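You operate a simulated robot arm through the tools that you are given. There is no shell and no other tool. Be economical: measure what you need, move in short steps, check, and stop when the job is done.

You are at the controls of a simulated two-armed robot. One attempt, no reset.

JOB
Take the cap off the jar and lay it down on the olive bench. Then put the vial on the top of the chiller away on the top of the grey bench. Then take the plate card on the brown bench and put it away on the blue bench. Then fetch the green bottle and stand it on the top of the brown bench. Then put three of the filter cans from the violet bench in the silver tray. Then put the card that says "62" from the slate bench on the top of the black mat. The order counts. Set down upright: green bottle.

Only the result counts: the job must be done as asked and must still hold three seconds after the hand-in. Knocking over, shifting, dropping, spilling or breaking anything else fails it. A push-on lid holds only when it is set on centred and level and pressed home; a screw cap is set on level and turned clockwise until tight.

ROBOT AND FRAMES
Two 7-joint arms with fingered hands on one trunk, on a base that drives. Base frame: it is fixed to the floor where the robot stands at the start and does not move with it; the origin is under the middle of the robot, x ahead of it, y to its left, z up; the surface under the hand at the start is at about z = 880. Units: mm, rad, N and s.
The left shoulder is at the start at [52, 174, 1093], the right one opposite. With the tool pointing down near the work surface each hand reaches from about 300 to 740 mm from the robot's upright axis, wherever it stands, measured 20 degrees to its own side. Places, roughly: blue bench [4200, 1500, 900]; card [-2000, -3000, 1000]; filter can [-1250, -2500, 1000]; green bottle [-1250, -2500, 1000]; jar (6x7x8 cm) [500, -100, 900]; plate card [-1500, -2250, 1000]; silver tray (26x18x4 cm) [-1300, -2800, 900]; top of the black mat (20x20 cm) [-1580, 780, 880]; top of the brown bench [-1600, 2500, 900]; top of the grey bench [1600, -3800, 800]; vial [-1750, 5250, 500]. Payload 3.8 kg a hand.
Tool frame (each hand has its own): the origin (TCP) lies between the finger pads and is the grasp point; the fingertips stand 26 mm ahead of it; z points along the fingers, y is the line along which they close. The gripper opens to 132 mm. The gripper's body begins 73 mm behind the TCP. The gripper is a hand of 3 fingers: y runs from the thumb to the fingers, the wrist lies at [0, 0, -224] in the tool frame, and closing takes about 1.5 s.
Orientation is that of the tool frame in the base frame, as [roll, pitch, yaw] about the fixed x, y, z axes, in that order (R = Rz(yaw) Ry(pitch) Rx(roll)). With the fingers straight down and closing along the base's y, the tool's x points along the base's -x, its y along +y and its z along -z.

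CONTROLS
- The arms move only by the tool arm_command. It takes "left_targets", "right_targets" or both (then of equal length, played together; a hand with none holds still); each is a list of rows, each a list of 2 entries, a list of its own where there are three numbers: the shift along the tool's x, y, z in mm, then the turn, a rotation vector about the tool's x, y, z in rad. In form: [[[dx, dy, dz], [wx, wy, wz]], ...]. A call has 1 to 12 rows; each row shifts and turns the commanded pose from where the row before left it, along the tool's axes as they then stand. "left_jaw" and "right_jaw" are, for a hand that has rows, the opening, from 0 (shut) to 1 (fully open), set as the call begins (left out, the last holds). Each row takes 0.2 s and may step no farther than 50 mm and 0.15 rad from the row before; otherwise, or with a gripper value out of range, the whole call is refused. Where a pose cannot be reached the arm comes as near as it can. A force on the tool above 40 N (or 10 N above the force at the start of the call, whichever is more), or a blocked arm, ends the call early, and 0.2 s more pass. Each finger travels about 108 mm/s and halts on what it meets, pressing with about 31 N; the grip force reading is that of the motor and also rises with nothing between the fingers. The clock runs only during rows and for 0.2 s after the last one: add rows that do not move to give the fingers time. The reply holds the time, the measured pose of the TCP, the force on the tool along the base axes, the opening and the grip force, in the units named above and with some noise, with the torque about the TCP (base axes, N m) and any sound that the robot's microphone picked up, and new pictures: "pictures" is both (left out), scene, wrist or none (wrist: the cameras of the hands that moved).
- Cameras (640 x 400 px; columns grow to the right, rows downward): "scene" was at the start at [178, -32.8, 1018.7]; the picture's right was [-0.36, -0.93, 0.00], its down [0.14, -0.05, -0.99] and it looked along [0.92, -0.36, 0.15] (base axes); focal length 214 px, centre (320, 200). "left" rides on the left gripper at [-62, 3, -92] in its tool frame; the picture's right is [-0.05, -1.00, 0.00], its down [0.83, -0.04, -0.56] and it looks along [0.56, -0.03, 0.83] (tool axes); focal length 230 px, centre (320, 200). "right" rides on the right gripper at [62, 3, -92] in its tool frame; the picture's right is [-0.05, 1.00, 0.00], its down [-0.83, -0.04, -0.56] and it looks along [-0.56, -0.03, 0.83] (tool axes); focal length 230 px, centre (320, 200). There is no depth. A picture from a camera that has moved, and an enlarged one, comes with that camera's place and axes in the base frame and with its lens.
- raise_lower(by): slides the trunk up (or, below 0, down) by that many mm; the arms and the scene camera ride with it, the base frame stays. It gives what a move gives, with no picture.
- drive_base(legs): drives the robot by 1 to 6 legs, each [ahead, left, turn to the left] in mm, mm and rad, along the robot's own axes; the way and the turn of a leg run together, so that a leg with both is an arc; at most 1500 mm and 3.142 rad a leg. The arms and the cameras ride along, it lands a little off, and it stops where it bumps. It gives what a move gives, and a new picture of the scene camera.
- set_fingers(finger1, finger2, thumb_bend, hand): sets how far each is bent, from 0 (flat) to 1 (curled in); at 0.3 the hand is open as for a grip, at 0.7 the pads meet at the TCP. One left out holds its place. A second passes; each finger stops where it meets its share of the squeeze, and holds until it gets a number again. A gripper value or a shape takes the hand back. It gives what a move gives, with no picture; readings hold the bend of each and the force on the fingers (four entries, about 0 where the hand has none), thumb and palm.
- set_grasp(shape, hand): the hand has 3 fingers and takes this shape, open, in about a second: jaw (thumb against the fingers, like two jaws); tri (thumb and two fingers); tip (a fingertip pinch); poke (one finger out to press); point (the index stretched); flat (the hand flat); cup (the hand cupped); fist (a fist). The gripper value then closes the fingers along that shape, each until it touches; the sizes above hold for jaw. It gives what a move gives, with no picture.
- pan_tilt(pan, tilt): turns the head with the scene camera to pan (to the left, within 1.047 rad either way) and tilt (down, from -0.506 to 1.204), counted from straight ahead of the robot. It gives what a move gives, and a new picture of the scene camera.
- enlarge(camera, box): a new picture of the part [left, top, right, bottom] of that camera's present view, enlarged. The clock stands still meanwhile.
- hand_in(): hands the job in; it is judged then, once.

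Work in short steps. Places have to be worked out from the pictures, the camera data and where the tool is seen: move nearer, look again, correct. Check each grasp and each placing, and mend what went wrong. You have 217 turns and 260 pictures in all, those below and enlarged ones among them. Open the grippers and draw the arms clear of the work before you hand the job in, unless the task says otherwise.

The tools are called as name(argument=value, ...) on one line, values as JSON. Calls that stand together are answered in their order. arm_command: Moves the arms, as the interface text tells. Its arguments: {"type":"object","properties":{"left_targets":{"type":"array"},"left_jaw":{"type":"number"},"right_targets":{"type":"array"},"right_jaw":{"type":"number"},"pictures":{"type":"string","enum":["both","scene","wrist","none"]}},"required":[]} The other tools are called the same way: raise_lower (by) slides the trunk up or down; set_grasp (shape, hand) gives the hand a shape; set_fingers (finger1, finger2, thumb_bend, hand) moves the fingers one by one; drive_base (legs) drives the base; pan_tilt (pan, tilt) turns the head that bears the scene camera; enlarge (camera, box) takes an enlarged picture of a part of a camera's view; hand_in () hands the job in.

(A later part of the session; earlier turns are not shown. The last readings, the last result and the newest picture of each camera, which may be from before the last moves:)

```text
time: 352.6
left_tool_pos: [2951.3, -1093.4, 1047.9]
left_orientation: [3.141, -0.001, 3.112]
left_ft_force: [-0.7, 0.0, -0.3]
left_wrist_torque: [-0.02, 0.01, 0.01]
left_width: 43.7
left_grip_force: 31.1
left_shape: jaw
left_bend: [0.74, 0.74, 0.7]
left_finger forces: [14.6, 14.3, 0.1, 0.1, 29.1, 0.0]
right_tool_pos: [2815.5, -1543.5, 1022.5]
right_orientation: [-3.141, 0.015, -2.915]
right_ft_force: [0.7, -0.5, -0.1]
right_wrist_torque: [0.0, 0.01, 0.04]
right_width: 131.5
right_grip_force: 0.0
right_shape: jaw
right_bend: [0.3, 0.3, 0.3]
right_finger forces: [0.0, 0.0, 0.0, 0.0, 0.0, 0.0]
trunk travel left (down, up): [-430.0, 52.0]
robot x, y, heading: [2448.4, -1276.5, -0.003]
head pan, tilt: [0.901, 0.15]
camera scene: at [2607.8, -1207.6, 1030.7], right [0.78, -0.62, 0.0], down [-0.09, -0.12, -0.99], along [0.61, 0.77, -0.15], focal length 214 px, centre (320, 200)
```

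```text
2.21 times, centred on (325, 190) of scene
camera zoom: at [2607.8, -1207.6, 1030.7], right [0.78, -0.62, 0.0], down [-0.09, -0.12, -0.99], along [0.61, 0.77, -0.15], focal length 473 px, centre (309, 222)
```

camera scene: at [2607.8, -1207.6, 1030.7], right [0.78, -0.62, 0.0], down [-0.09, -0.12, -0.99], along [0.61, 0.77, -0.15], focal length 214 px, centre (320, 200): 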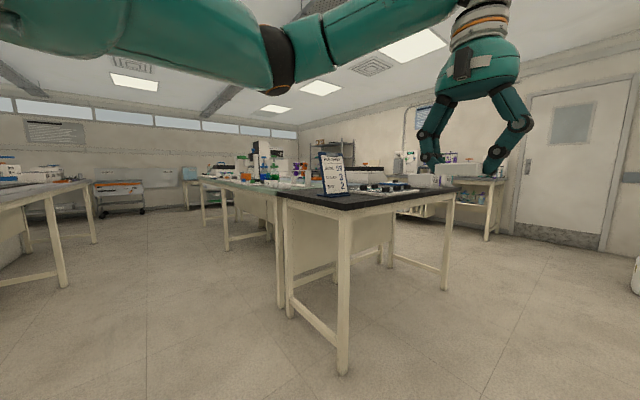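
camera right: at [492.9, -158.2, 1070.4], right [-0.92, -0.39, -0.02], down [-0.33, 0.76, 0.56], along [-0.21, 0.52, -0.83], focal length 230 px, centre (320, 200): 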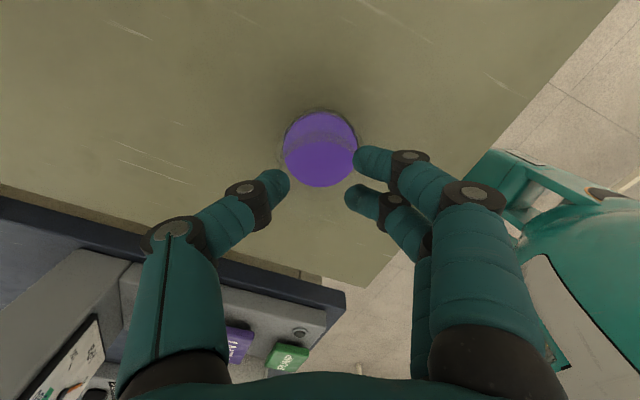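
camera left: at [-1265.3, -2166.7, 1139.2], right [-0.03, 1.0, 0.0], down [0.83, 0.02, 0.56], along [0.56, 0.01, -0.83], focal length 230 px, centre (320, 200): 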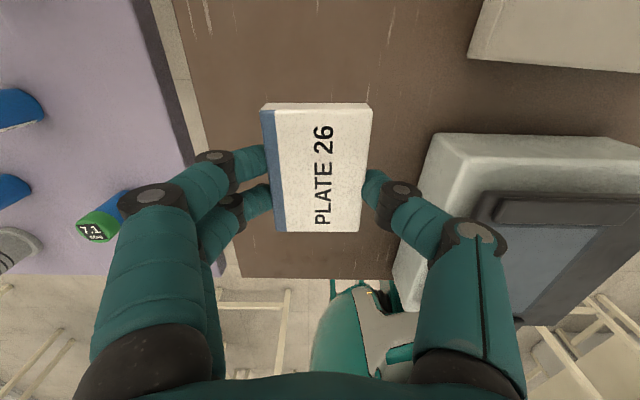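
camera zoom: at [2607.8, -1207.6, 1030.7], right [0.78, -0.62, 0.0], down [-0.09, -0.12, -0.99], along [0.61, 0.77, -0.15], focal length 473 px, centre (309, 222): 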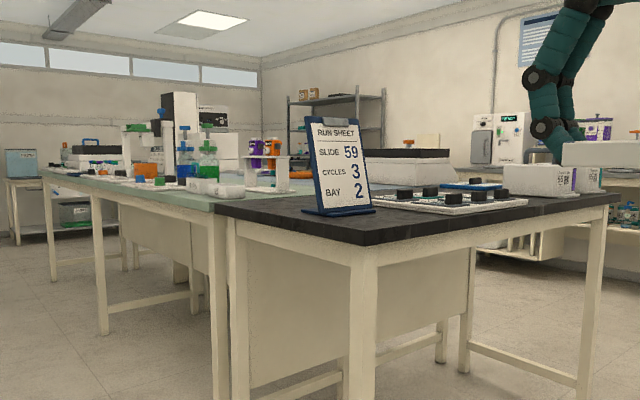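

Bench beyond is greenish; the blue one may be further on. Drive up the cross corridor (x≈2480) to y≈800 and look toward +x.

drive_base(legs=[[30, 1000, 0], [0, 1100, 0]])

pan_tilt(pan=0.3, tilt=0.15)

```text
time: 371.2
left_tool_pos: [2992.5, 1001.2, 1047.6]
left_orientation: [3.14, -0.001, 3.098]
left_ft_force: [-0.2, 0.4, -1.0]
left_wrist_torque: [-0.04, 0.0, 0.01]
left_width: 43.9
left_grip_force: 31.5
left_shape: jaw
left_bend: [0.74, 0.74, 0.7]
left_finger forces: [14.7, 14.3, 0.0, 0.0, 29.0, 0.1]
right_tool_pos: [2850.9, 551.7, 1023.5]
right_orientation: [3.141, 0.016, -2.927]
right_ft_force: [-0.1, -0.7, -0.4]
right_wrist_torque: [0.01, 0.01, -0.01]
right_width: 132.1
right_grip_force: 0.0
right_shape: jaw
right_bend: [0.3, 0.3, 0.3]
right_finger forces: [0.1, 0.0, 0.0, 0.0, 0.1, 0.0]
trunk travel left (down, up): [-430.0, 52.0]
robot x, y, heading: [2490.0, 818.3, -0.014]
head pan, tilt: [0.901, 0.15]
camera scene: at [2647.6, 891.2, 1030.7], right [0.78, -0.63, 0.0], down [-0.09, -0.12, -0.99], along [0.62, 0.77, -0.15], focal length 214 px, centre (320, 200)
```

scene: 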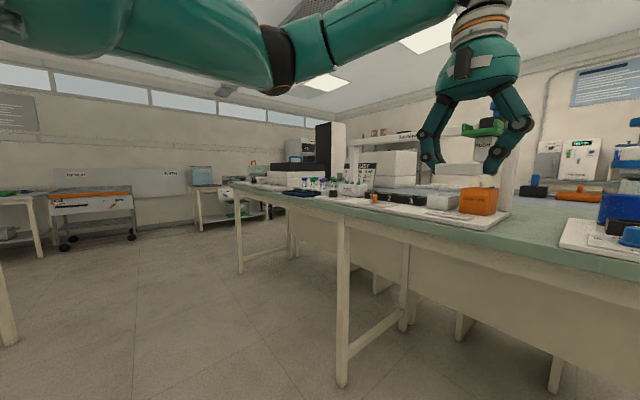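

```text
time: 372.2
left_tool_pos: [2992.0, 999.9, 1046.9]
left_orientation: [-3.141, -0.001, 3.097]
left_ft_force: [-0.7, -0.6, -1.9]
left_wrist_torque: [0.02, 0.0, 0.0]
left_width: 43.9
left_grip_force: 31.4
left_shape: jaw
left_bend: [0.74, 0.74, 0.7]
left_finger forces: [14.7, 14.3, 0.0, 0.0, 28.9, 0.0]
right_tool_pos: [2851.1, 553.1, 1021.4]
right_orientation: [3.141, 0.016, -2.925]
right_ft_force: [0.4, -0.5, -0.3]
right_wrist_torque: [0.0, 0.03, 0.0]
right_width: 132.0
right_grip_force: 0.1
right_shape: jaw
right_bend: [0.3, 0.3, 0.3]
right_finger forces: [0.0, 0.0, 0.0, 0.0, 0.0, 0.1]
trunk travel left (down, up): [-430.0, 52.0]
robot x, y, heading: [2484.7, 822.6, -0.011]
head pan, tilt: [0.3, 0.15]
camera scene: at [2678.0, 845.7, 1030.7], right [0.29, -0.96, 0.0], down [-0.14, -0.04, -0.99], along [0.95, 0.28, -0.15], focal length 214 px, centre (320, 200)
```

scene: 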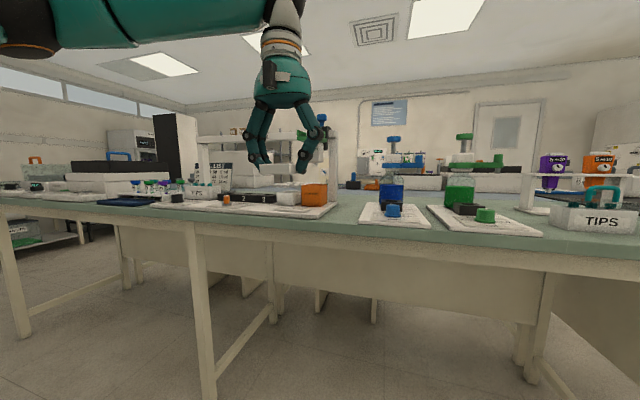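

There is a bluish surface behind the green bench. Zoom.

enlarge(camera="scene", box=[300, 120, 640, 240])

enlarge(camera="scene", box=[0, 120, 340, 240])

```text
1.88 times, centred on (470, 180) of scene
camera zoom: at [2678.0, 845.7, 1030.7], right [0.29, -0.96, 0.0], down [-0.14, -0.04, -0.99], along [0.95, 0.28, -0.15], focal length 404 px, centre (38, 238)
```

zoom: 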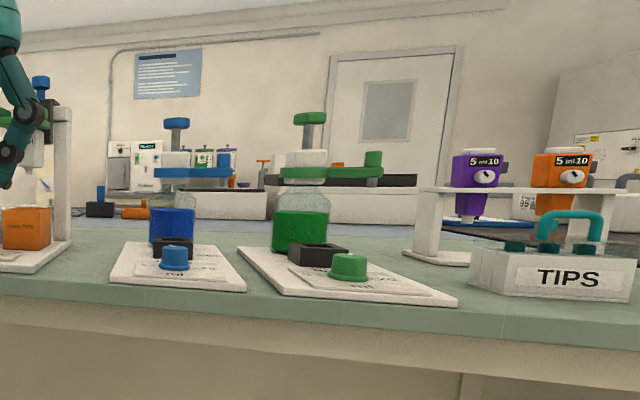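

```text
1.88 times, centred on (170, 180) of scene
camera zoom: at [2678.0, 845.7, 1030.7], right [0.29, -0.96, 0.0], down [-0.14, -0.04, -0.99], along [0.95, 0.28, -0.15], focal length 404 px, centre (602, 238)
```

zoom: 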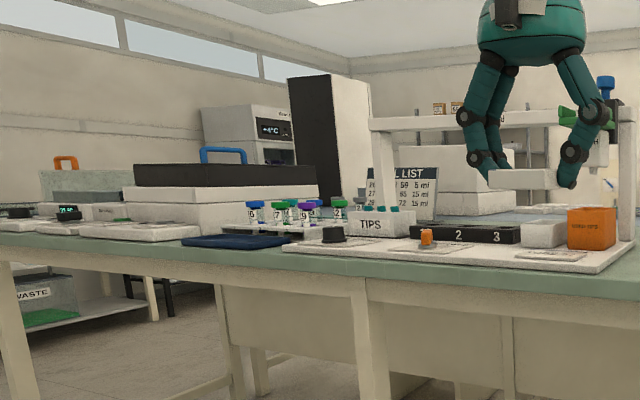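

The blue bench lies behind the green one, reachable from its +x side. Drive around: back down, along y≈-1280 to x≈5290, then up to y≈1000.

drive_base(legs=[[0, -1050, 0], [0, -1050, 0], [1400, 0, 0], [1400, 0, 0], [0, 1150, 0], [0, 1150, 0]])

drive_base(legs=[[0, 0, 3.14]])

```text
time: 423.8
left_tool_pos: [5762.0, 1157.7, 1046.7]
left_orientation: [-3.141, -0.002, 3.11]
left_ft_force: [0.5, -0.4, -1.4]
left_wrist_torque: [0.0, 0.0, -0.02]
left_width: 44.0
left_grip_force: 32.2
left_shape: jaw
left_bend: [0.74, 0.74, 0.7]
left_finger forces: [14.7, 14.4, 0.0, 0.1, 29.0, 0.1]
right_tool_pos: [5626.3, 707.6, 1021.5]
right_orientation: [-3.141, 0.016, -2.913]
right_ft_force: [0.4, -0.9, 0.1]
right_wrist_torque: [0.03, 0.0, 0.03]
right_width: 131.9
right_grip_force: 0.0
right_shape: jaw
right_bend: [0.3, 0.3, 0.3]
right_finger forces: [0.0, 0.0, 0.0, 0.0, 0.0, 0.1]
trunk travel left (down, up): [-430.0, 52.0]
robot x, y, heading: [5261.1, 974.2, 0.003]
head pan, tilt: [0.3, 0.15]
camera scene: at [5450.2, 998.6, 1030.7], right [0.3, -0.95, 0.0], down [-0.14, -0.04, -0.99], along [0.94, 0.29, -0.15], focal length 214 px, centre (320, 200)
```

scene: 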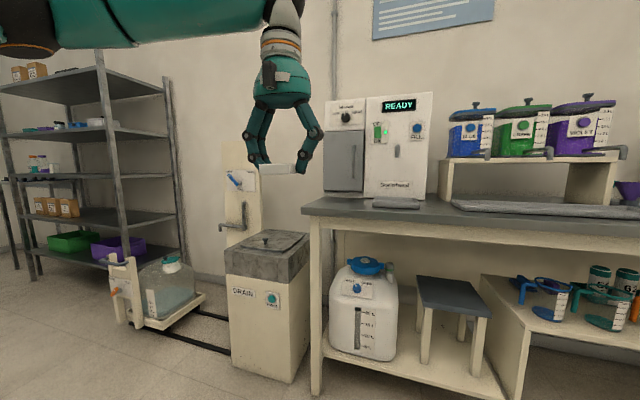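

```text
time: 431.5
left_tool_pos: [4747.3, 809.7, 1047.2]
left_orientation: [3.142, -0.002, -0.072]
left_ft_force: [-0.3, 0.2, -1.1]
left_wrist_torque: [-0.01, 0.02, -0.06]
left_width: 43.8
left_grip_force: 30.7
left_shape: jaw
left_bend: [0.74, 0.74, 0.7]
left_finger forces: [14.6, 14.1, 0.0, 0.1, 28.7, 0.1]
right_tool_pos: [4901.9, 1253.6, 1023.7]
right_orientation: [3.141, 0.016, 0.185]
right_ft_force: [0.5, 0.1, -0.1]
right_wrist_torque: [-0.02, 0.03, -0.01]
right_width: 131.9
right_grip_force: 0.1
right_shape: jaw
right_bend: [0.3, 0.3, 0.3]
right_finger forces: [0.0, 0.1, 0.0, 0.0, 0.1, 0.1]
trunk travel left (down, up): [-430.0, 52.0]
robot x, y, heading: [5259.9, 975.1, 3.1]
head pan, tilt: [0.3, 0.15]
camera scene: at [5065.1, 951.4, 1030.7], right [-0.26, 0.97, 0.0], down [0.14, 0.04, -0.99], along [-0.96, -0.25, -0.15], focal length 214 px, centre (320, 200)
```

scene: 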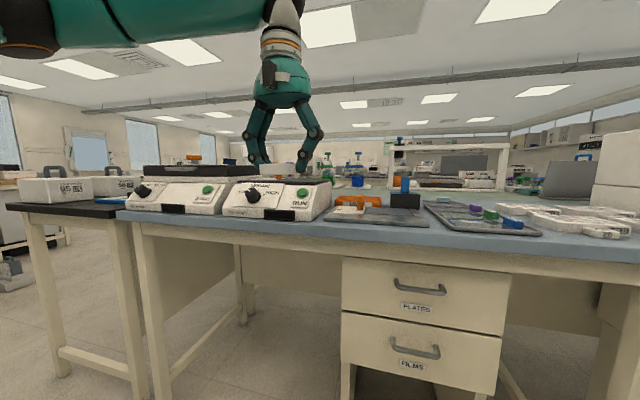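

The light-blue bench is in front of me, quite crowded. Look at its surface to the right for free space.

pan_tilt(pan=-0.35, tilt=0.25)

```text
time: 432.5
left_tool_pos: [4747.2, 810.1, 1048.1]
left_orientation: [-3.141, -0.001, -0.073]
left_ft_force: [-0.2, 0.2, -0.2]
left_wrist_torque: [0.01, 0.0, -0.03]
left_width: 43.6
left_grip_force: 30.5
left_shape: jaw
left_bend: [0.74, 0.74, 0.7]
left_finger forces: [14.5, 14.2, 0.0, 0.1, 28.6, 0.0]
right_tool_pos: [4902.1, 1254.3, 1023.7]
right_orientation: [3.142, 0.018, 0.185]
right_ft_force: [-0.1, -0.1, -0.8]
right_wrist_torque: [0.02, -0.01, 0.06]
right_width: 131.9
right_grip_force: 0.1
right_shape: jaw
right_bend: [0.3, 0.3, 0.3]
right_finger forces: [0.0, 0.0, 0.0, 0.0, 0.0, 0.0]
trunk travel left (down, up): [-430.0, 52.0]
robot x, y, heading: [5259.3, 974.3, 3.104]
head pan, tilt: [-0.351, 0.25]
camera scene: at [5068.4, 1010.8, 1021.4], right [0.38, 0.92, 0.0], down [0.23, -0.09, -0.97], along [-0.9, 0.37, -0.25], focal length 214 px, centre (320, 200)
```

scene: 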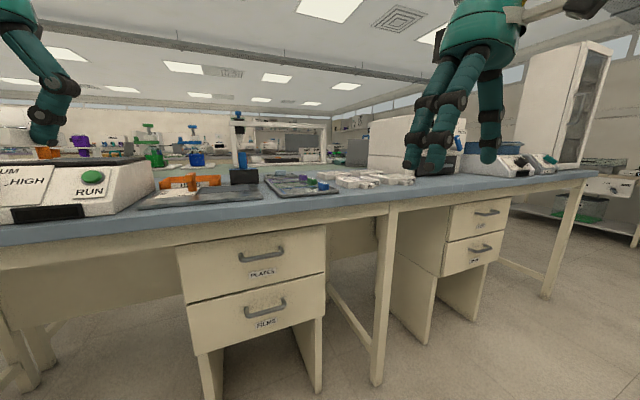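

Items crowd the middle; the stretch further right looks freer. Move 650 mm to the right (+y) and look down.

drive_base(legs=[[0, -650, 0.04]])

raise_lower(by=50)

pan_tilt(pan=0.1, tilt=0.4)

```text
time: 438.6
left_tool_pos: [4767.7, 1429.1, 1048.0]
left_orientation: [3.141, -0.002, -0.03]
left_ft_force: [0.2, -0.9, -0.6]
left_wrist_torque: [-0.01, -0.01, 0.01]
left_width: 43.9
left_grip_force: 30.9
left_shape: jaw
left_bend: [0.74, 0.74, 0.7]
left_finger forces: [14.4, 14.2, 0.0, 0.1, 28.7, 0.1]
right_tool_pos: [4903.1, 1878.0, 1023.3]
right_orientation: [-3.141, 0.018, 0.229]
right_ft_force: [0.6, 0.4, 1.4]
right_wrist_torque: [-0.01, 0.02, 0.01]
right_width: 131.8
right_grip_force: 0.0
right_shape: jaw
right_bend: [0.3, 0.3, 0.3]
right_finger forces: [0.0, 0.0, 0.1, 0.0, 0.0, 0.1]
trunk travel left (down, up): [-430.0, 52.0]
robot x, y, heading: [5274.1, 1608.9, -3.141]
head pan, tilt: [-0.351, 0.25]
camera scene: at [5079.9, 1642.5, 1021.4], right [0.34, 0.94, 0.0], down [0.23, -0.08, -0.97], along [-0.91, 0.33, -0.25], focal length 214 px, centre (320, 200)
```

scene: 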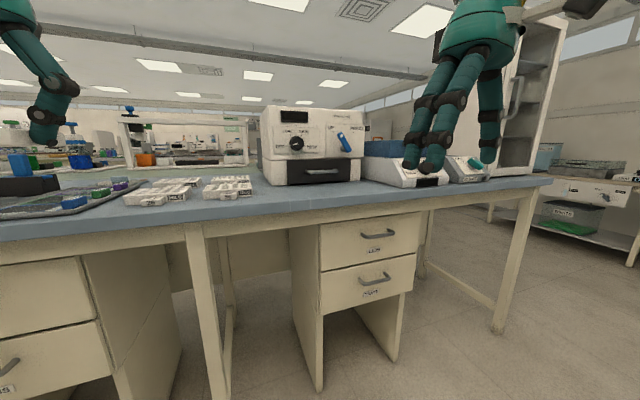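

```text
time: 439.5
left_tool_pos: [4766.9, 1428.6, 1095.6]
left_orientation: [3.141, -0.005, -0.031]
left_ft_force: [0.2, -0.2, -0.1]
left_wrist_torque: [0.0, -0.05, 0.01]
left_width: 43.8
left_grip_force: 31.1
left_shape: jaw
left_bend: [0.74, 0.74, 0.7]
left_finger forces: [14.5, 14.2, 0.0, 0.1, 28.6, 0.1]
right_tool_pos: [4902.3, 1879.5, 1072.7]
right_orientation: [3.141, 0.014, 0.228]
right_ft_force: [0.4, -0.1, -0.2]
right_wrist_torque: [-0.04, 0.0, -0.02]
right_width: 131.8
right_grip_force: 0.0
right_shape: jaw
right_bend: [0.3, 0.3, 0.3]
right_finger forces: [0.0, 0.1, 0.1, 0.0, 0.0, 0.1]
trunk travel left (down, up): [-480.0, 2.0]
robot x, y, heading: [5272.1, 1609.6, -3.143]
head pan, tilt: [-0.351, 0.25]
```

```text
time: 440.4
left_tool_pos: [4768.4, 1427.7, 1097.4]
left_orientation: [-3.141, -0.001, -0.032]
left_ft_force: [-0.6, -0.3, 0.5]
left_wrist_torque: [0.02, 0.0, 0.04]
left_width: 43.8
left_grip_force: 30.5
left_shape: jaw
left_bend: [0.74, 0.74, 0.7]
left_finger forces: [14.4, 14.2, 0.1, 0.1, 28.7, 0.0]
right_tool_pos: [4903.7, 1878.7, 1072.4]
right_orientation: [3.141, 0.016, 0.228]
right_ft_force: [-0.2, 0.1, -0.6]
right_wrist_torque: [-0.03, -0.04, 0.02]
right_width: 131.9
right_grip_force: 0.0
right_shape: jaw
right_bend: [0.3, 0.3, 0.3]
right_finger forces: [0.1, 0.0, 0.0, 0.0, 0.0, 0.0]
trunk travel left (down, up): [-480.0, 2.0]
robot x, y, heading: [5273.5, 1612.0, -3.136]
head pan, tilt: [0.099, 0.4]
camera scene: at [5070.8, 1601.2, 1077.5], right [-0.1, 0.99, 0.0], down [0.39, 0.04, -0.92], along [-0.92, -0.09, -0.39], focal length 214 px, centre (320, 200)
```

scene: 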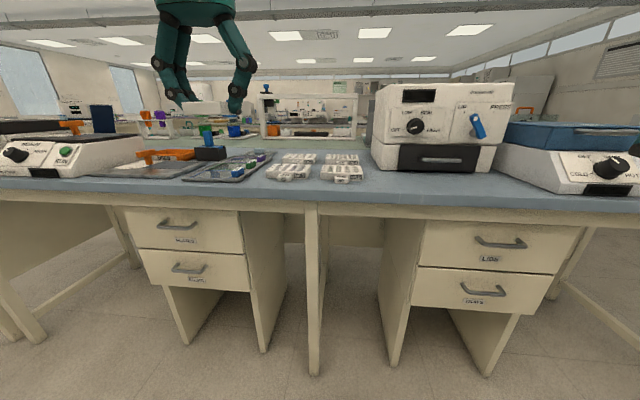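

Zoom on the surface to find a clear spot.

enlarge(camera="scene", box=[180, 120, 420, 210])

```text
2.67 times, centred on (300, 165) of scene
camera zoom: at [5070.8, 1601.2, 1077.5], right [-0.1, 0.99, 0.0], down [0.39, 0.04, -0.92], along [-0.92, -0.09, -0.39], focal length 572 px, centre (373, 293)
```

zoom: 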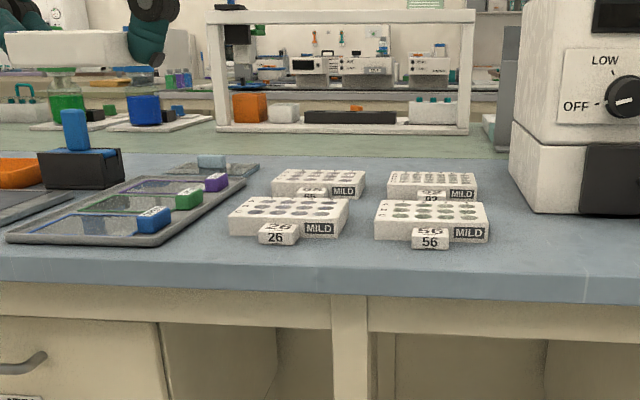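

There is a free 250 mm deep area in front of the oven around [4460,1750]. Drive so the left hand is above it.

drive_base(legs=[[233, -320, 0]])

arm_command(left_targets=[[[-35, 0, 20], [0, 0, 0]], [[-35, 0, 40], [0, 0, 0]], [[0, 0, 40], [0, 0, 0]], [[0, 0, 0], [0, 0, 0]]], pictures="both")

```text
time: 443.8
left_tool_pos: [4536.0, 1746.7, 1097.6]
left_orientation: [-3.14, -0.001, -0.024]
left_ft_force: [0.2, -0.5, -1.1]
left_wrist_torque: [0.03, 0.0, 0.01]
left_width: 44.0
left_grip_force: 31.5
left_shape: jaw
left_bend: [0.74, 0.74, 0.7]
left_finger forces: [14.5, 14.2, 0.0, 0.0, 28.6, 0.0]
right_tool_pos: [4667.5, 2197.7, 1072.7]
right_orientation: [3.142, 0.018, 0.234]
right_ft_force: [0.3, -0.3, -0.5]
right_wrist_torque: [0.0, 0.01, 0.01]
right_width: 132.2
right_grip_force: 0.1
right_shape: jaw
right_bend: [0.3, 0.3, 0.3]
right_finger forces: [0.1, 0.1, 0.0, 0.0, 0.0, 0.0]
trunk travel left (down, up): [-480.0, 2.0]
robot x, y, heading: [5036.9, 1935.1, -3.138]
head pan, tilt: [0.099, 0.4]
camera scene: at [4837.4, 1921.5, 1077.5], right [-0.11, 0.99, 0.0], down [0.39, 0.04, -0.92], along [-0.92, -0.1, -0.39], focal length 214 px, centre (320, 200)
```

scene: 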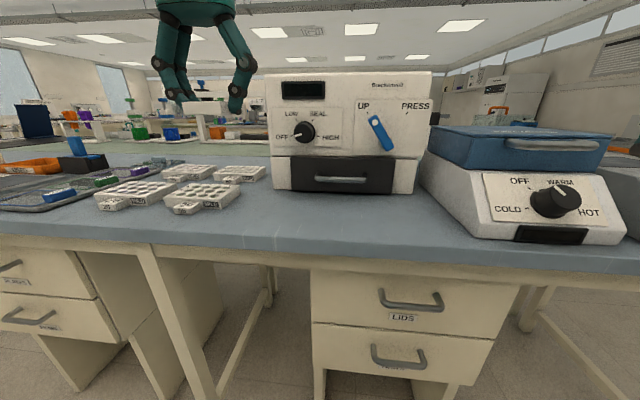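

```text
refused: row 2 steps farther than a row can; nothing moved
```

Free spot is slightly more to +y; target [4475,1805]. Move the left hand there and descend.

arm_command(left_targets=[[[-20, -20, 20], [0, 0, 0]], [[-20, -20, 30], [0, 0, 0]], [[-20, -20, 30], [0, 0, 0]], [[0, 0, 40], [0, 0, 0]], [[0, 0, 30], [0, 0, 0]], [[0, 0, 0], [0, 0, 0]]], pictures="both")

```text
time: 445.2
left_tool_pos: [4477.5, 1808.7, 945.4]
left_orientation: [-3.141, -0.003, -0.024]
left_ft_force: [0.0, -0.5, -1.6]
left_wrist_torque: [-0.03, -0.03, 0.01]
left_width: 43.8
left_grip_force: 31.2
left_shape: jaw
left_bend: [0.74, 0.74, 0.7]
left_finger forces: [14.6, 14.2, 0.0, 0.0, 28.6, 0.1]
right_tool_pos: [4667.5, 2197.9, 1073.2]
right_orientation: [-3.139, 0.017, 0.236]
right_ft_force: [0.6, 0.4, 0.2]
right_wrist_torque: [-0.01, -0.04, -0.01]
right_width: 132.0
right_grip_force: 0.0
right_shape: jaw
right_bend: [0.3, 0.3, 0.3]
right_finger forces: [0.0, 0.1, 0.1, 0.0, 0.1, 0.0]
trunk travel left (down, up): [-480.0, 2.0]
robot x, y, heading: [5035.2, 1931.9, -3.134]
head pan, tilt: [0.099, 0.4]
camera scene: at [4837.6, 1921.5, 1077.6], right [-0.11, 0.99, 0.0], down [0.39, 0.04, -0.92], along [-0.92, -0.1, -0.39], focal length 214 px, centre (320, 200)
camera left: at [4417.7, 1806.3, 1037.7], right [-0.03, 1.0, 0.0], down [0.83, 0.02, 0.56], along [0.56, 0.02, -0.83], focal length 230 px, centre (320, 200)
```

scene: 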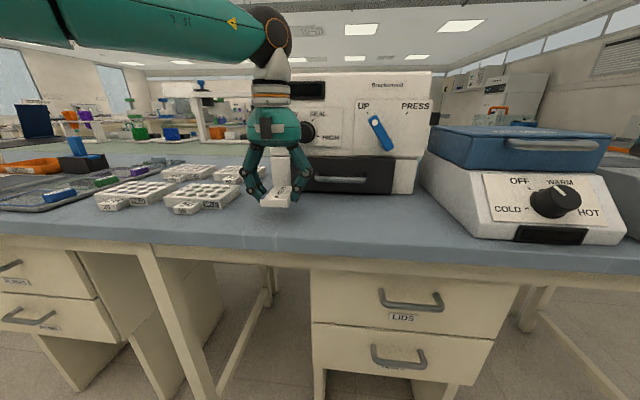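
left: 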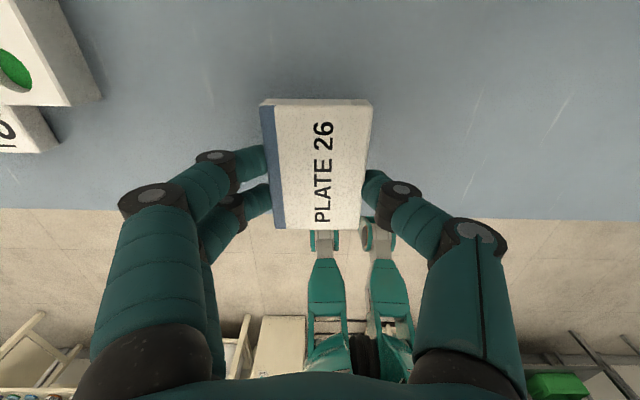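

Clear of the plates. Shift 15 mm deeper and lower to contact.

arm_command(left_targets=[[[-15, 0, 10], [0, 0, 0]], [[0, 0, 15], [0, 0, 0]], [[0, 0, 5], [0, 0, 0]], [[0, 0, 3], [0, 0, 0]], [[0, 0, 2], [0, 0, 0]], [[0, 0, 2], [0, 0, 0]], [[0, 0, 2], [0, 0, 0]], [[0, 0, 0], [0, 0, 0]]], pictures="wrist")

```text
time: 447.0
left_tool_pos: [4462.1, 1808.7, 908.7]
left_orientation: [3.141, -0.002, -0.026]
left_ft_force: [-0.3, 0.1, -1.1]
left_wrist_torque: [0.01, 0.0, 0.0]
left_width: 43.9
left_grip_force: 30.7
left_shape: jaw
left_bend: [0.74, 0.74, 0.7]
left_finger forces: [14.5, 14.2, 0.0, 0.0, 28.7, 0.1]
right_tool_pos: [4667.7, 2197.8, 1073.4]
right_orientation: [-3.141, 0.017, 0.234]
right_ft_force: [-0.2, -0.3, 0.3]
right_wrist_torque: [-0.02, 0.02, 0.03]
right_width: 131.8
right_grip_force: 0.0
right_shape: jaw
right_bend: [0.3, 0.3, 0.3]
right_finger forces: [0.0, 0.0, 0.0, 0.1, 0.0, 0.0]
trunk travel left (down, up): [-480.0, 2.0]
robot x, y, heading: [5042.0, 1934.7, -3.135]
head pan, tilt: [0.099, 0.4]
camera left: at [4403.0, 1806.7, 999.7], right [-0.03, 1.0, 0.0], down [0.83, 0.02, 0.56], along [0.56, 0.02, -0.83], focal length 230 px, centre (320, 200)
```

left: 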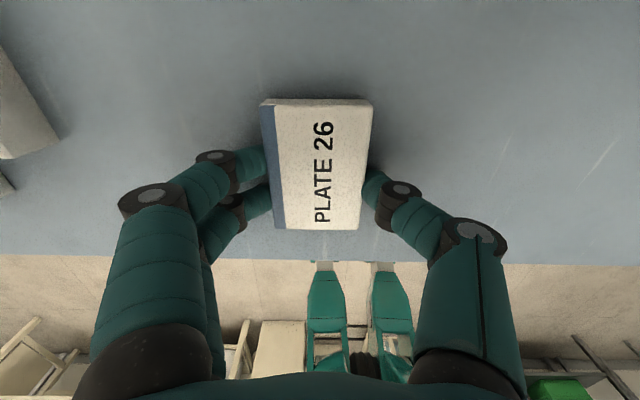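

Creep on to contact.

arm_command(left_targets=[[[0, 0, 1.5], [0, 0, 0]], [[0, 0, 1.5], [0, 0, 0]], [[0, 0, 1.5], [0, 0, 0]], [[0, 0, 1.5], [0, 0, 0]], [[0, 0, 0], [0, 0, 0]]], pictures="none")

```text
time: 448.2
left_tool_pos: [4462.8, 1809.1, 906.5]
left_orientation: [3.141, 0.005, -0.026]
left_ft_force: [3.4, -4.0, 25.4]
left_wrist_torque: [-0.42, -0.14, 0.05]
left_width: 44.1
left_grip_force: 30.8
left_shape: jaw
left_bend: [0.74, 0.74, 0.7]
left_finger forces: [23.3, 24.3, 0.1, 0.0, 36.8, 0.1]
right_tool_pos: [4669.9, 2198.0, 1074.2]
right_orientation: [-3.14, 0.023, 0.234]
right_ft_force: [-0.5, -0.1, -0.7]
right_wrist_torque: [-0.01, 0.03, -0.02]
right_width: 131.9
right_grip_force: 0.1
right_shape: jaw
right_bend: [0.3, 0.3, 0.3]
right_finger forces: [0.0, 0.0, 0.0, 0.1, 0.1, 0.0]
trunk travel left (down, up): [-480.0, 2.0]
robot x, y, heading: [5035.8, 1931.6, -3.136]
head pan, tilt: [0.099, 0.4]
```

Contact. Ease up 3 mm, open part-way, and lift.

arm_command(left_targets=[[[0, 0, -3], [0, 0, 0]], [[0, 0, 0], [0, 0, 0]]], pictures="none")

arm_command(left_targets=[[[0, 0, 0], [0, 0, 0]], [[0, 0, 0], [0, 0, 0]], [[0, 0, 0], [0, 0, 0]], [[0, 0, 0], [0, 0, 0]], [[0, 0, -30], [0, 0, 0]], [[0, 0, -40], [0, 0, 0]], [[0, 0, -40], [0, 0, 0]], [[0, 0, 0], [0, 0, 0]]], left_jaw=0.75, pictures="both")

```text
time: 448.8
left_tool_pos: [4462.7, 1808.8, 907.2]
left_orientation: [-3.141, 0.002, -0.025]
left_ft_force: [-1.9, -3.2, 21.3]
left_wrist_torque: [-0.37, 0.05, -0.02]
left_width: 44.0
left_grip_force: 31.1
left_shape: jaw
left_bend: [0.74, 0.74, 0.7]
left_finger forces: [23.7, 21.5, 0.0, 0.1, 35.9, 0.0]
right_tool_pos: [4668.3, 2197.2, 1073.2]
right_orientation: [-3.141, 0.018, 0.234]
right_ft_force: [-0.6, -0.4, 0.1]
right_wrist_torque: [0.0, 0.01, 0.0]
right_width: 131.7
right_grip_force: 0.1
right_shape: jaw
right_bend: [0.3, 0.3, 0.3]
right_finger forces: [0.0, 0.0, 0.0, 0.0, 0.0, 0.1]
trunk travel left (down, up): [-480.0, 2.0]
robot x, y, heading: [5038.1, 1934.1, -3.138]
head pan, tilt: [0.099, 0.4]
```

```text
time: 450.6
left_tool_pos: [4462.0, 1811.7, 1014.6]
left_orientation: [-3.141, -0.004, -0.026]
left_ft_force: [-0.1, 0.3, -0.4]
left_wrist_torque: [0.01, -0.01, -0.01]
left_width: 98.6
left_grip_force: 0.1
left_shape: jaw
left_bend: [0.64, 0.64, 0.6]
left_finger forces: [0.1, 0.0, 0.0, 0.1, 0.0, 0.0]
right_tool_pos: [4667.1, 2197.5, 1072.7]
right_orientation: [-3.14, 0.016, 0.233]
right_ft_force: [-0.2, 0.1, -0.8]
right_wrist_torque: [-0.02, 0.0, -0.01]
right_width: 131.9
right_grip_force: 0.1
right_shape: jaw
right_bend: [0.3, 0.3, 0.3]
right_finger forces: [0.0, 0.0, 0.0, 0.1, 0.0, 0.0]
trunk travel left (down, up): [-480.0, 2.0]
robot x, y, heading: [5038.6, 1933.8, -3.134]
head pan, tilt: [0.099, 0.4]
camera scene: at [4837.4, 1921.4, 1077.3], right [-0.11, 0.99, 0.0], down [0.39, 0.04, -0.92], along [-0.92, -0.1, -0.39], focal length 214 px, centre (320, 200)
camera left: at [4401.2, 1808.1, 1106.9], right [-0.03, 1.0, 0.0], down [0.83, 0.02, 0.56], along [0.56, 0.01, -0.83], focal length 230 px, centre (320, 200)
```

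scene: 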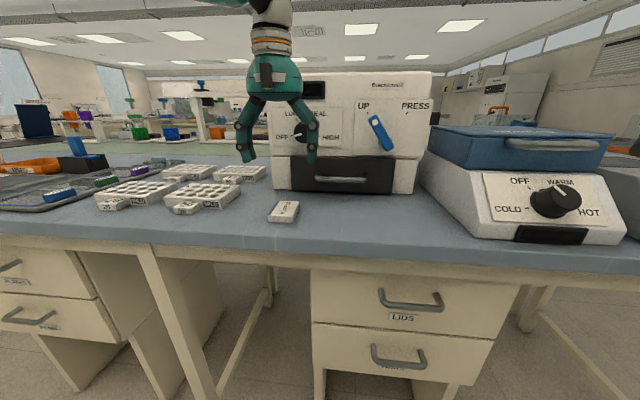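
left: 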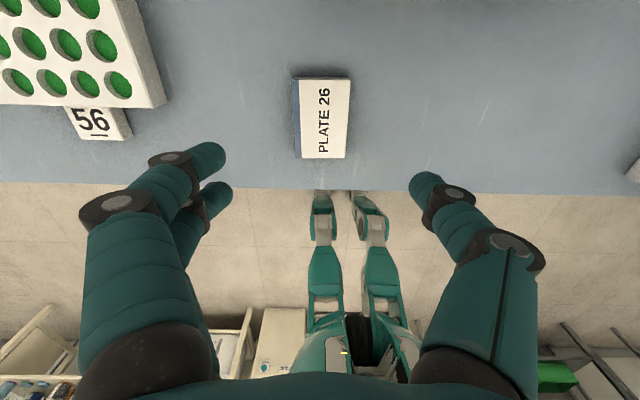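

Plate card is placed. Next the green bottle, at about [-1325,-2415] on the violet bench (from earlier views). Drive back around to that side.

drive_base(legs=[[-230, 0, 0], [0, 1095, 0], [0, 1095, 0], [0, 1095, 0], [1400, 0, 0], [1400, 0, 0]])

drive_base(legs=[[1350, 0, 0], [1300, 0, 0]])

```text
time: 494.3
left_tool_pos: [1936.4, -1493.4, 1015.8]
left_orientation: [-3.142, -0.002, -0.041]
left_ft_force: [-0.6, 0.6, -1.2]
left_wrist_torque: [-0.02, 0.01, 0.01]
left_width: 98.6
left_grip_force: 0.2
left_shape: jaw
left_bend: [0.64, 0.64, 0.6]
left_finger forces: [0.0, 0.0, 0.0, 0.1, 0.0, 0.0]
right_tool_pos: [2149.2, -1108.7, 1073.2]
right_orientation: [3.141, 0.019, 0.22]
right_ft_force: [-0.2, -0.5, -0.5]
right_wrist_torque: [0.02, 0.04, 0.03]
right_width: 131.9
right_grip_force: 0.1
right_shape: jaw
right_bend: [0.3, 0.3, 0.3]
right_finger forces: [0.1, 0.0, 0.0, 0.1, 0.1, 0.0]
trunk travel left (down, up): [-480.0, 2.0]
robot x, y, heading: [2516.1, -1377.0, 3.136]
head pan, tilt: [0.099, 0.4]
camera scene: at [2314.4, -1387.2, 1077.5], right [-0.09, 1.0, 0.0], down [0.39, 0.04, -0.92], along [-0.92, -0.09, -0.39], focal length 214 px, centre (320, 200)
```

scene: 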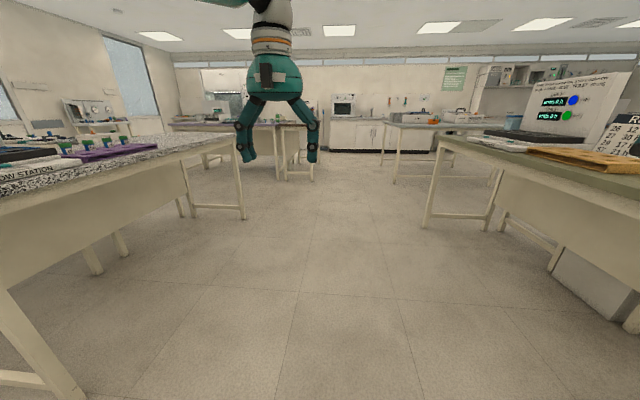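

```text
time: 507.2
left_tool_pos: [-721.1, -1450.8, 1015.5]
left_orientation: [-3.141, 0.0, -0.051]
left_ft_force: [0.5, -0.6, 0.6]
left_wrist_torque: [0.02, -0.01, -0.02]
left_width: 98.6
left_grip_force: 0.1
left_shape: jaw
left_bend: [0.64, 0.64, 0.6]
left_finger forces: [0.0, 0.0, 0.0, 0.0, 0.0, 0.2]
right_tool_pos: [-505.3, -1071.2, 1073.1]
right_orientation: [-3.141, 0.018, 0.207]
right_ft_force: [-0.6, 0.3, 0.7]
right_wrist_torque: [0.02, 0.01, -0.01]
right_width: 131.8
right_grip_force: 0.1
right_shape: jaw
right_bend: [0.3, 0.3, 0.3]
right_finger forces: [0.1, 0.0, 0.0, 0.0, 0.0, 0.0]
trunk travel left (down, up): [-480.0, 2.0]
robot x, y, heading: [-143.0, -1343.4, 3.118]
head pan, tilt: [0.099, 0.4]
camera scene: at [-342.7, -1351.5, 1077.5], right [-0.08, 1.0, 0.0], down [0.39, 0.03, -0.92], along [-0.92, -0.07, -0.39], focal length 214 px, centre (320, 200)
```

scene: 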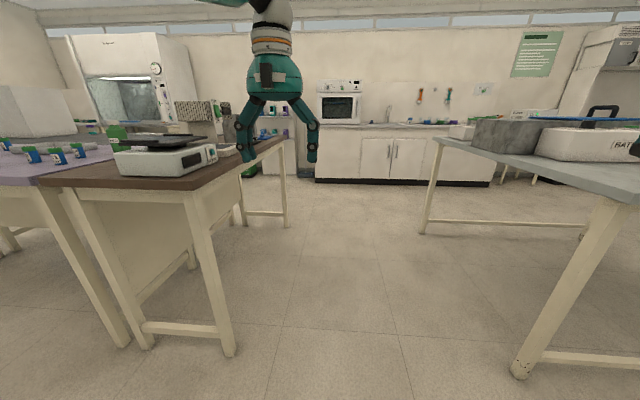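

Position for the bottle: raise and open the left hand, then drive to about (-680,-2225).

arm_command(left_targets=[[[30, 0, -35], [0, 0, 0]], [[30, 0, -35], [0, 0, 0]], [[20, 0, -30], [0, 0, 0]], [[0, 0, 0], [0, 0, 0]]], left_jaw=1.0, pictures="none")

drive_base(legs=[[-90, 880, 0.023], [420, 0, 0]])

pan_tilt(pan=0.35, tilt=0.35)

```text
time: 508.2
left_tool_pos: [-642.3, -1454.5, 1116.7]
left_orientation: [-3.142, -0.005, -0.052]
left_ft_force: [0.1, -0.8, -1.3]
left_wrist_torque: [0.02, 0.02, 0.03]
left_width: 132.0
left_grip_force: 0.0
left_shape: jaw
left_bend: [0.3, 0.3, 0.3]
left_finger forces: [0.1, 0.1, 0.0, 0.1, 0.1, 0.0]
right_tool_pos: [-505.4, -1072.1, 1072.2]
right_orientation: [3.141, 0.017, 0.205]
right_ft_force: [0.4, 0.1, 0.2]
right_wrist_torque: [0.0, 0.02, 0.01]
right_width: 132.0
right_grip_force: 0.0
right_shape: jaw
right_bend: [0.3, 0.3, 0.3]
right_finger forces: [0.1, 0.1, 0.0, 0.0, 0.0, 0.1]
trunk travel left (down, up): [-480.0, 2.0]
robot x, y, heading: [-139.0, -1344.0, 3.122]
head pan, tilt: [0.099, 0.4]
```

```text
time: 518.4
left_tool_pos: [-977.6, -2337.2, 1116.6]
left_orientation: [-3.14, -0.002, -0.023]
left_ft_force: [-0.4, 0.6, 0.3]
left_wrist_torque: [0.01, 0.0, 0.02]
left_width: 131.9
left_grip_force: 0.1
left_shape: jaw
left_bend: [0.3, 0.3, 0.3]
left_finger forces: [0.0, 0.0, 0.0, 0.0, 0.1, 0.0]
right_tool_pos: [-851.0, -1948.0, 1073.9]
right_orientation: [3.141, 0.017, 0.235]
right_ft_force: [-0.5, 0.2, -0.5]
right_wrist_torque: [0.0, -0.02, -0.01]
right_width: 132.0
right_grip_force: 0.2
right_shape: jaw
right_bend: [0.3, 0.3, 0.3]
right_finger forces: [0.1, 0.0, 0.0, 0.0, 0.1, 0.0]
trunk travel left (down, up): [-480.0, 2.0]
robot x, y, heading: [-479.5, -2213.0, -3.133]
head pan, tilt: [0.099, 0.4]
camera scene: at [-681.0, -2224.3, 1077.6], right [-0.11, 0.99, 0.0], down [0.39, 0.04, -0.92], along [-0.92, -0.1, -0.39], focal length 214 px, centre (320, 200)
```

scene: 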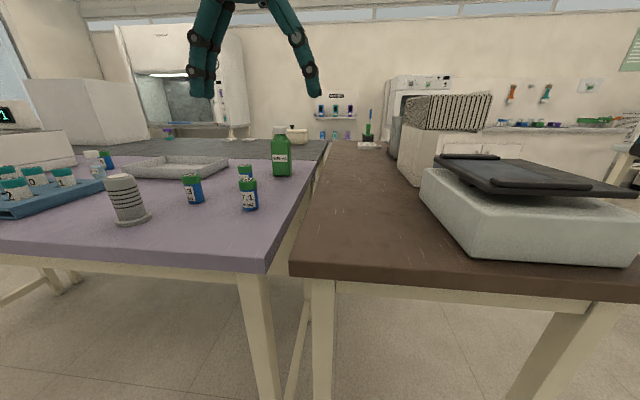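

```text
time: 519.1
left_tool_pos: [-978.1, -2337.1, 1116.4]
left_orientation: [-3.141, -0.002, -0.022]
left_ft_force: [-1.2, -0.2, 0.8]
left_wrist_torque: [0.03, 0.01, 0.0]
left_width: 131.9
left_grip_force: 0.1
left_shape: jaw
left_bend: [0.3, 0.3, 0.3]
left_finger forces: [0.1, 0.0, 0.1, 0.0, 0.1, 0.0]
right_tool_pos: [-851.0, -1947.7, 1073.0]
right_orientation: [3.141, 0.017, 0.237]
right_ft_force: [0.2, 0.6, 0.3]
right_wrist_torque: [0.0, -0.03, 0.01]
right_width: 131.9
right_grip_force: 0.1
right_shape: jaw
right_bend: [0.3, 0.3, 0.3]
right_finger forces: [0.0, 0.0, 0.1, 0.1, 0.0, 0.0]
trunk travel left (down, up): [-480.0, 2.0]
robot x, y, heading: [-480.4, -2213.9, -3.13]
head pan, tilt: [0.351, 0.351]
camera scene: at [-676.1, -2247.0, 1082.0], right [-0.35, 0.94, 0.0], down [0.32, 0.12, -0.94], along [-0.88, -0.33, -0.34], focal length 214 px, centre (320, 200)
```

scene: 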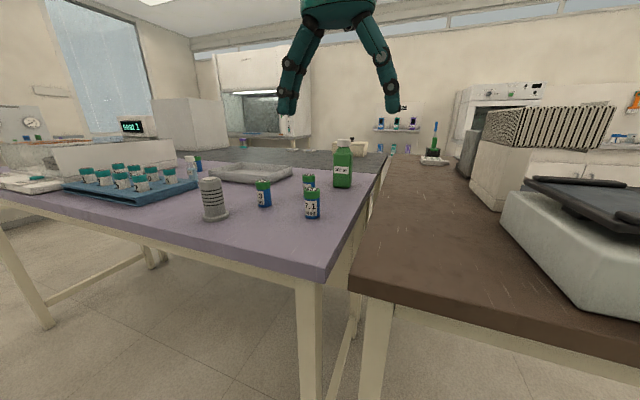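

I see small blue/green cans, a grey ribbed canister, the silver tray, and the bottle. Zoom for detail.

enlarge(camera="scene", box=[170, 130, 370, 240])

```text
3.20 times, centred on (270, 185) of scene
camera zoom: at [-676.1, -2247.0, 1082.0], right [-0.35, 0.94, 0.0], down [0.32, 0.12, -0.94], along [-0.88, -0.33, -0.34], focal length 686 px, centre (480, 248)
```

zoom: 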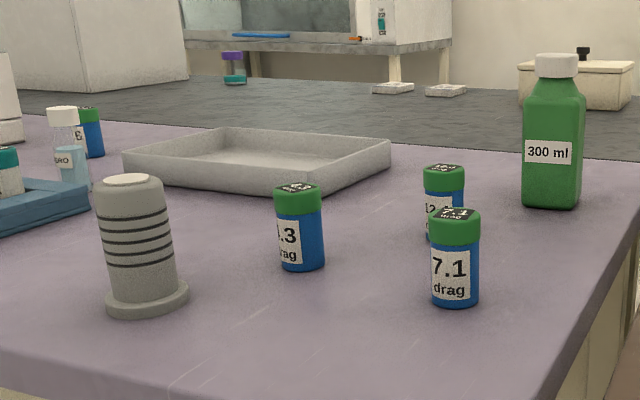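

The four blue/green cans (labelled "… drag") are the filter cans; the tray is near [-1395,-2831]. Now the bottle at [-1340,-2419]: drive in 215 mm and put the left hand above it.

drive_base(legs=[[215, 0, 0]])

arm_command(left_targets=[[[-35, 20, 0], [0, 0, 0]], [[-35, 20, 0], [0, 0, 0]], [[-36, 20, 0], [0, 0, 0]], [[-36, 20, 0], [0, 0, 0]], [[0, 0, 0], [0, 0, 0]]], pictures="wrist")

```text
time: 520.8
left_tool_pos: [-1168.9, -2341.0, 1113.6]
left_orientation: [-3.141, -0.006, -0.02]
left_ft_force: [-0.1, -0.1, 0.4]
left_wrist_torque: [-0.01, 0.01, -0.01]
left_width: 132.0
left_grip_force: 0.1
left_shape: jaw
left_bend: [0.3, 0.3, 0.3]
left_finger forces: [0.0, 0.1, 0.1, 0.0, 0.1, 0.0]
right_tool_pos: [-1043.6, -1950.5, 1072.6]
right_orientation: [3.14, 0.016, 0.239]
right_ft_force: [0.8, -1.0, -0.6]
right_wrist_torque: [-0.02, 0.03, -0.01]
right_width: 132.2
right_grip_force: 0.1
right_shape: jaw
right_bend: [0.3, 0.3, 0.3]
right_finger forces: [0.0, 0.0, 0.0, 0.0, 0.0, 0.0]
trunk travel left (down, up): [-480.0, 2.0]
robot x, y, heading: [-669.9, -2215.2, -3.132]
head pan, tilt: [0.351, 0.351]
stopped in leg 1: the robot was blocked; the commanded pose is now the measured one
camera scene: at [-867.3, -2249.5, 1081.5], right [-0.35, 0.93, 0.0], down [0.32, 0.12, -0.94], along [-0.88, -0.33, -0.34], focal length 214 px, centre (320, 200)
```

scene: 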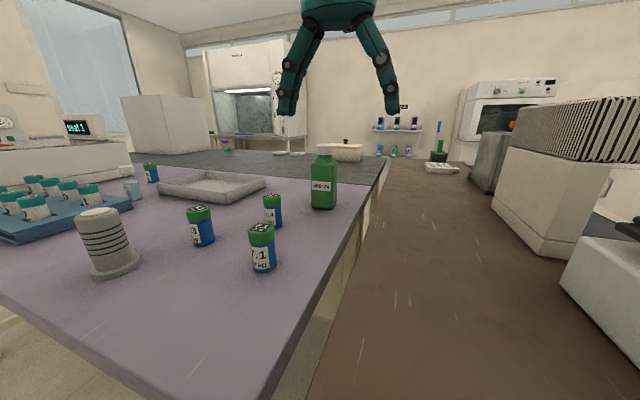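

```text
time: 522.0
left_tool_pos: [-1301.1, -2420.4, 1112.9]
left_orientation: [3.141, 0.0, -0.022]
left_ft_force: [0.5, 0.3, 0.1]
left_wrist_torque: [0.01, 0.01, -0.03]
left_width: 131.9
left_grip_force: 0.1
left_shape: jaw
left_bend: [0.3, 0.3, 0.3]
left_finger forces: [0.0, 0.0, 0.0, 0.1, 0.0, 0.1]
left hand out of reach, approached as far as the arm can: row 4
right_tool_pos: [-1043.0, -1952.5, 1074.7]
right_orientation: [-3.141, 0.017, 0.238]
right_ft_force: [-0.5, 0.2, 0.0]
right_wrist_torque: [0.05, -0.02, 0.0]
right_width: 131.7
right_grip_force: 0.0
right_shape: jaw
right_bend: [0.3, 0.3, 0.3]
right_finger forces: [0.0, 0.0, 0.0, 0.0, 0.0, 0.1]
trunk travel left (down, up): [-480.0, 2.0]
robot x, y, heading: [-666.7, -2214.5, -3.129]
head pan, tilt: [0.351, 0.351]
camera left: at [-1360.4, -2423.7, 1205.7], right [-0.03, 1.0, 0.0], down [0.83, 0.03, 0.56], along [0.56, 0.02, -0.83], focal length 230 px, centre (320, 200)
```

left: 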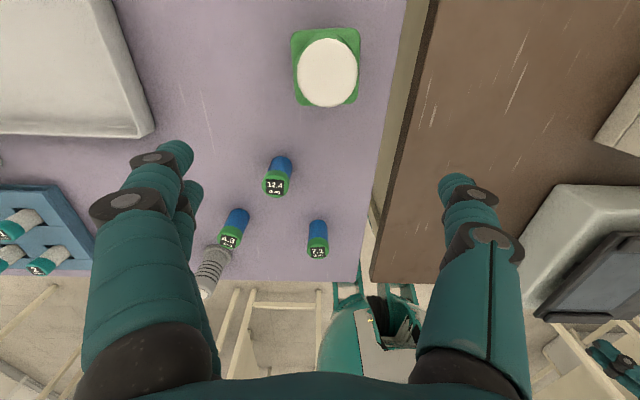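

Bottle axis is at [-1346,-2419]. The fingers straddle it in y, so I descend first and then slide in along -x.

arm_command(left_targets=[[[0, 0, 45], [0, 0, 0]], [[0, 0, 45], [0, 0, 0]], [[0, 0, 40], [0, 0, 0]], [[-15, 0, 3], [0, 0, 0]], [[-15, 0, 3], [0, 0, 0]], [[0, 0, 0], [0, 0, 0]]], pictures="both")

```text
time: 523.4
left_tool_pos: [-1314.6, -2420.2, 982.7]
left_orientation: [3.141, -0.003, -0.018]
left_ft_force: [0.0, 0.2, 0.0]
left_wrist_torque: [0.04, 0.03, 0.0]
left_width: 132.2
left_grip_force: 0.1
left_shape: jaw
left_bend: [0.3, 0.3, 0.3]
left_finger forces: [0.0, 0.0, 0.1, 0.0, 0.0, 0.0]
left hand out of reach, approached as far as the arm can: row 1, 2, 4, 5
right_tool_pos: [-1042.4, -1950.2, 1074.2]
right_orientation: [-3.141, 0.017, 0.239]
right_ft_force: [0.6, -0.5, -0.1]
right_wrist_torque: [0.01, 0.01, 0.0]
right_width: 131.8
right_grip_force: 0.1
right_shape: jaw
right_bend: [0.3, 0.3, 0.3]
right_finger forces: [0.0, 0.0, 0.0, 0.0, 0.0, 0.1]
trunk travel left (down, up): [-480.0, 2.0]
robot x, y, heading: [-673.2, -2212.8, -3.133]
head pan, tilt: [0.351, 0.351]
camera scene: at [-866.3, -2249.5, 1082.0], right [-0.35, 0.93, 0.0], down [0.32, 0.12, -0.94], along [-0.88, -0.33, -0.34], focal length 214 px, centre (320, 200)
camera left: at [-1374.8, -2423.5, 1074.1], right [-0.03, 1.0, 0.0], down [0.83, 0.03, 0.56], along [0.56, 0.02, -0.83], focal length 230 px, centre (320, 200)
```

scene: 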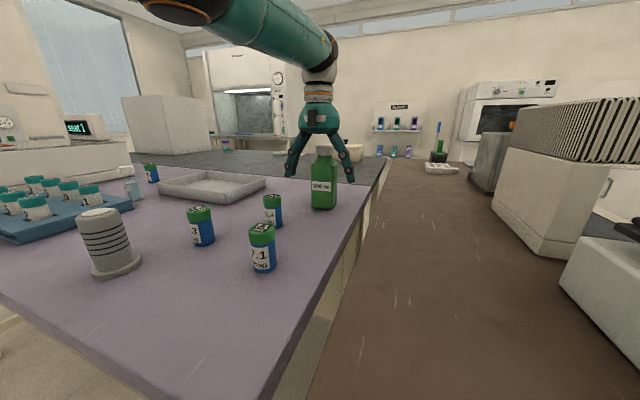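
left: 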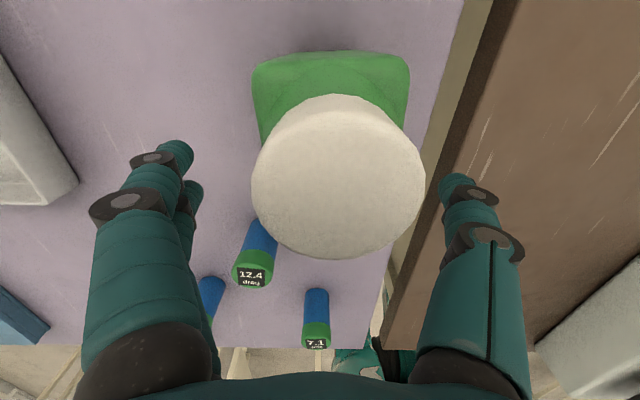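

The hand stops 35 mm short. I tilt the fingers forward by 0.2 rad to gain reach and slide in.

arm_command(left_targets=[[[0, 0, 0], [0, -0.1, 0]], [[0, 0, 0], [0, -0.1, 0]], [[-17, 0, 3.5], [0, 0, 0]], [[-17, 0, 3.5], [0, 0, 0]], [[0, 0, 0], [0, 0, 0]]], pictures="wrist")

```text
time: 524.6
left_tool_pos: [-1360.2, -2419.5, 981.5]
left_orientation: [3.141, 0.197, -0.021]
left_ft_force: [0.3, 0.4, -0.6]
left_wrist_torque: [-0.01, -0.02, 0.03]
left_width: 132.0
left_grip_force: 0.0
left_shape: jaw
left_bend: [0.3, 0.3, 0.3]
left_finger forces: [0.0, 0.1, 0.1, 0.0, 0.1, 0.1]
left hand out of reach, approached as far as the arm can: row 1, 2, 3, 4
right_tool_pos: [-1042.4, -1950.6, 1073.1]
right_orientation: [-3.14, 0.018, 0.239]
right_ft_force: [-0.4, 1.0, 0.0]
right_wrist_torque: [0.03, 0.01, -0.02]
right_width: 131.8
right_grip_force: 0.1
right_shape: jaw
right_bend: [0.3, 0.3, 0.3]
right_finger forces: [0.0, 0.1, 0.1, 0.0, 0.0, 0.1]
trunk travel left (down, up): [-480.0, 2.0]
robot x, y, heading: [-666.8, -2213.6, -3.13]
head pan, tilt: [0.351, 0.351]
camera left: at [-1400.6, -2422.5, 1083.9], right [-0.03, 1.0, 0.01], down [0.92, 0.03, 0.38], along [0.38, 0.02, -0.92], focal length 230 px, centre (320, 200)
```

left: 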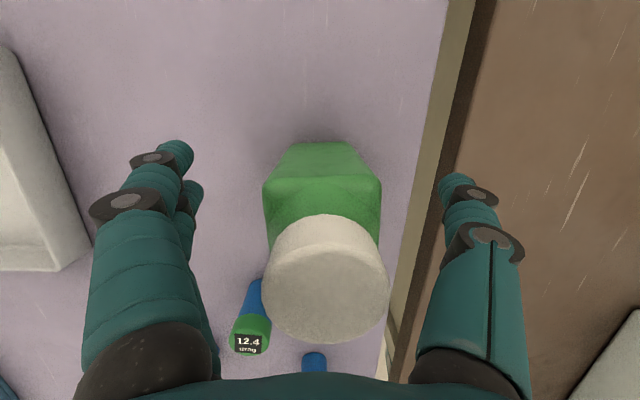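

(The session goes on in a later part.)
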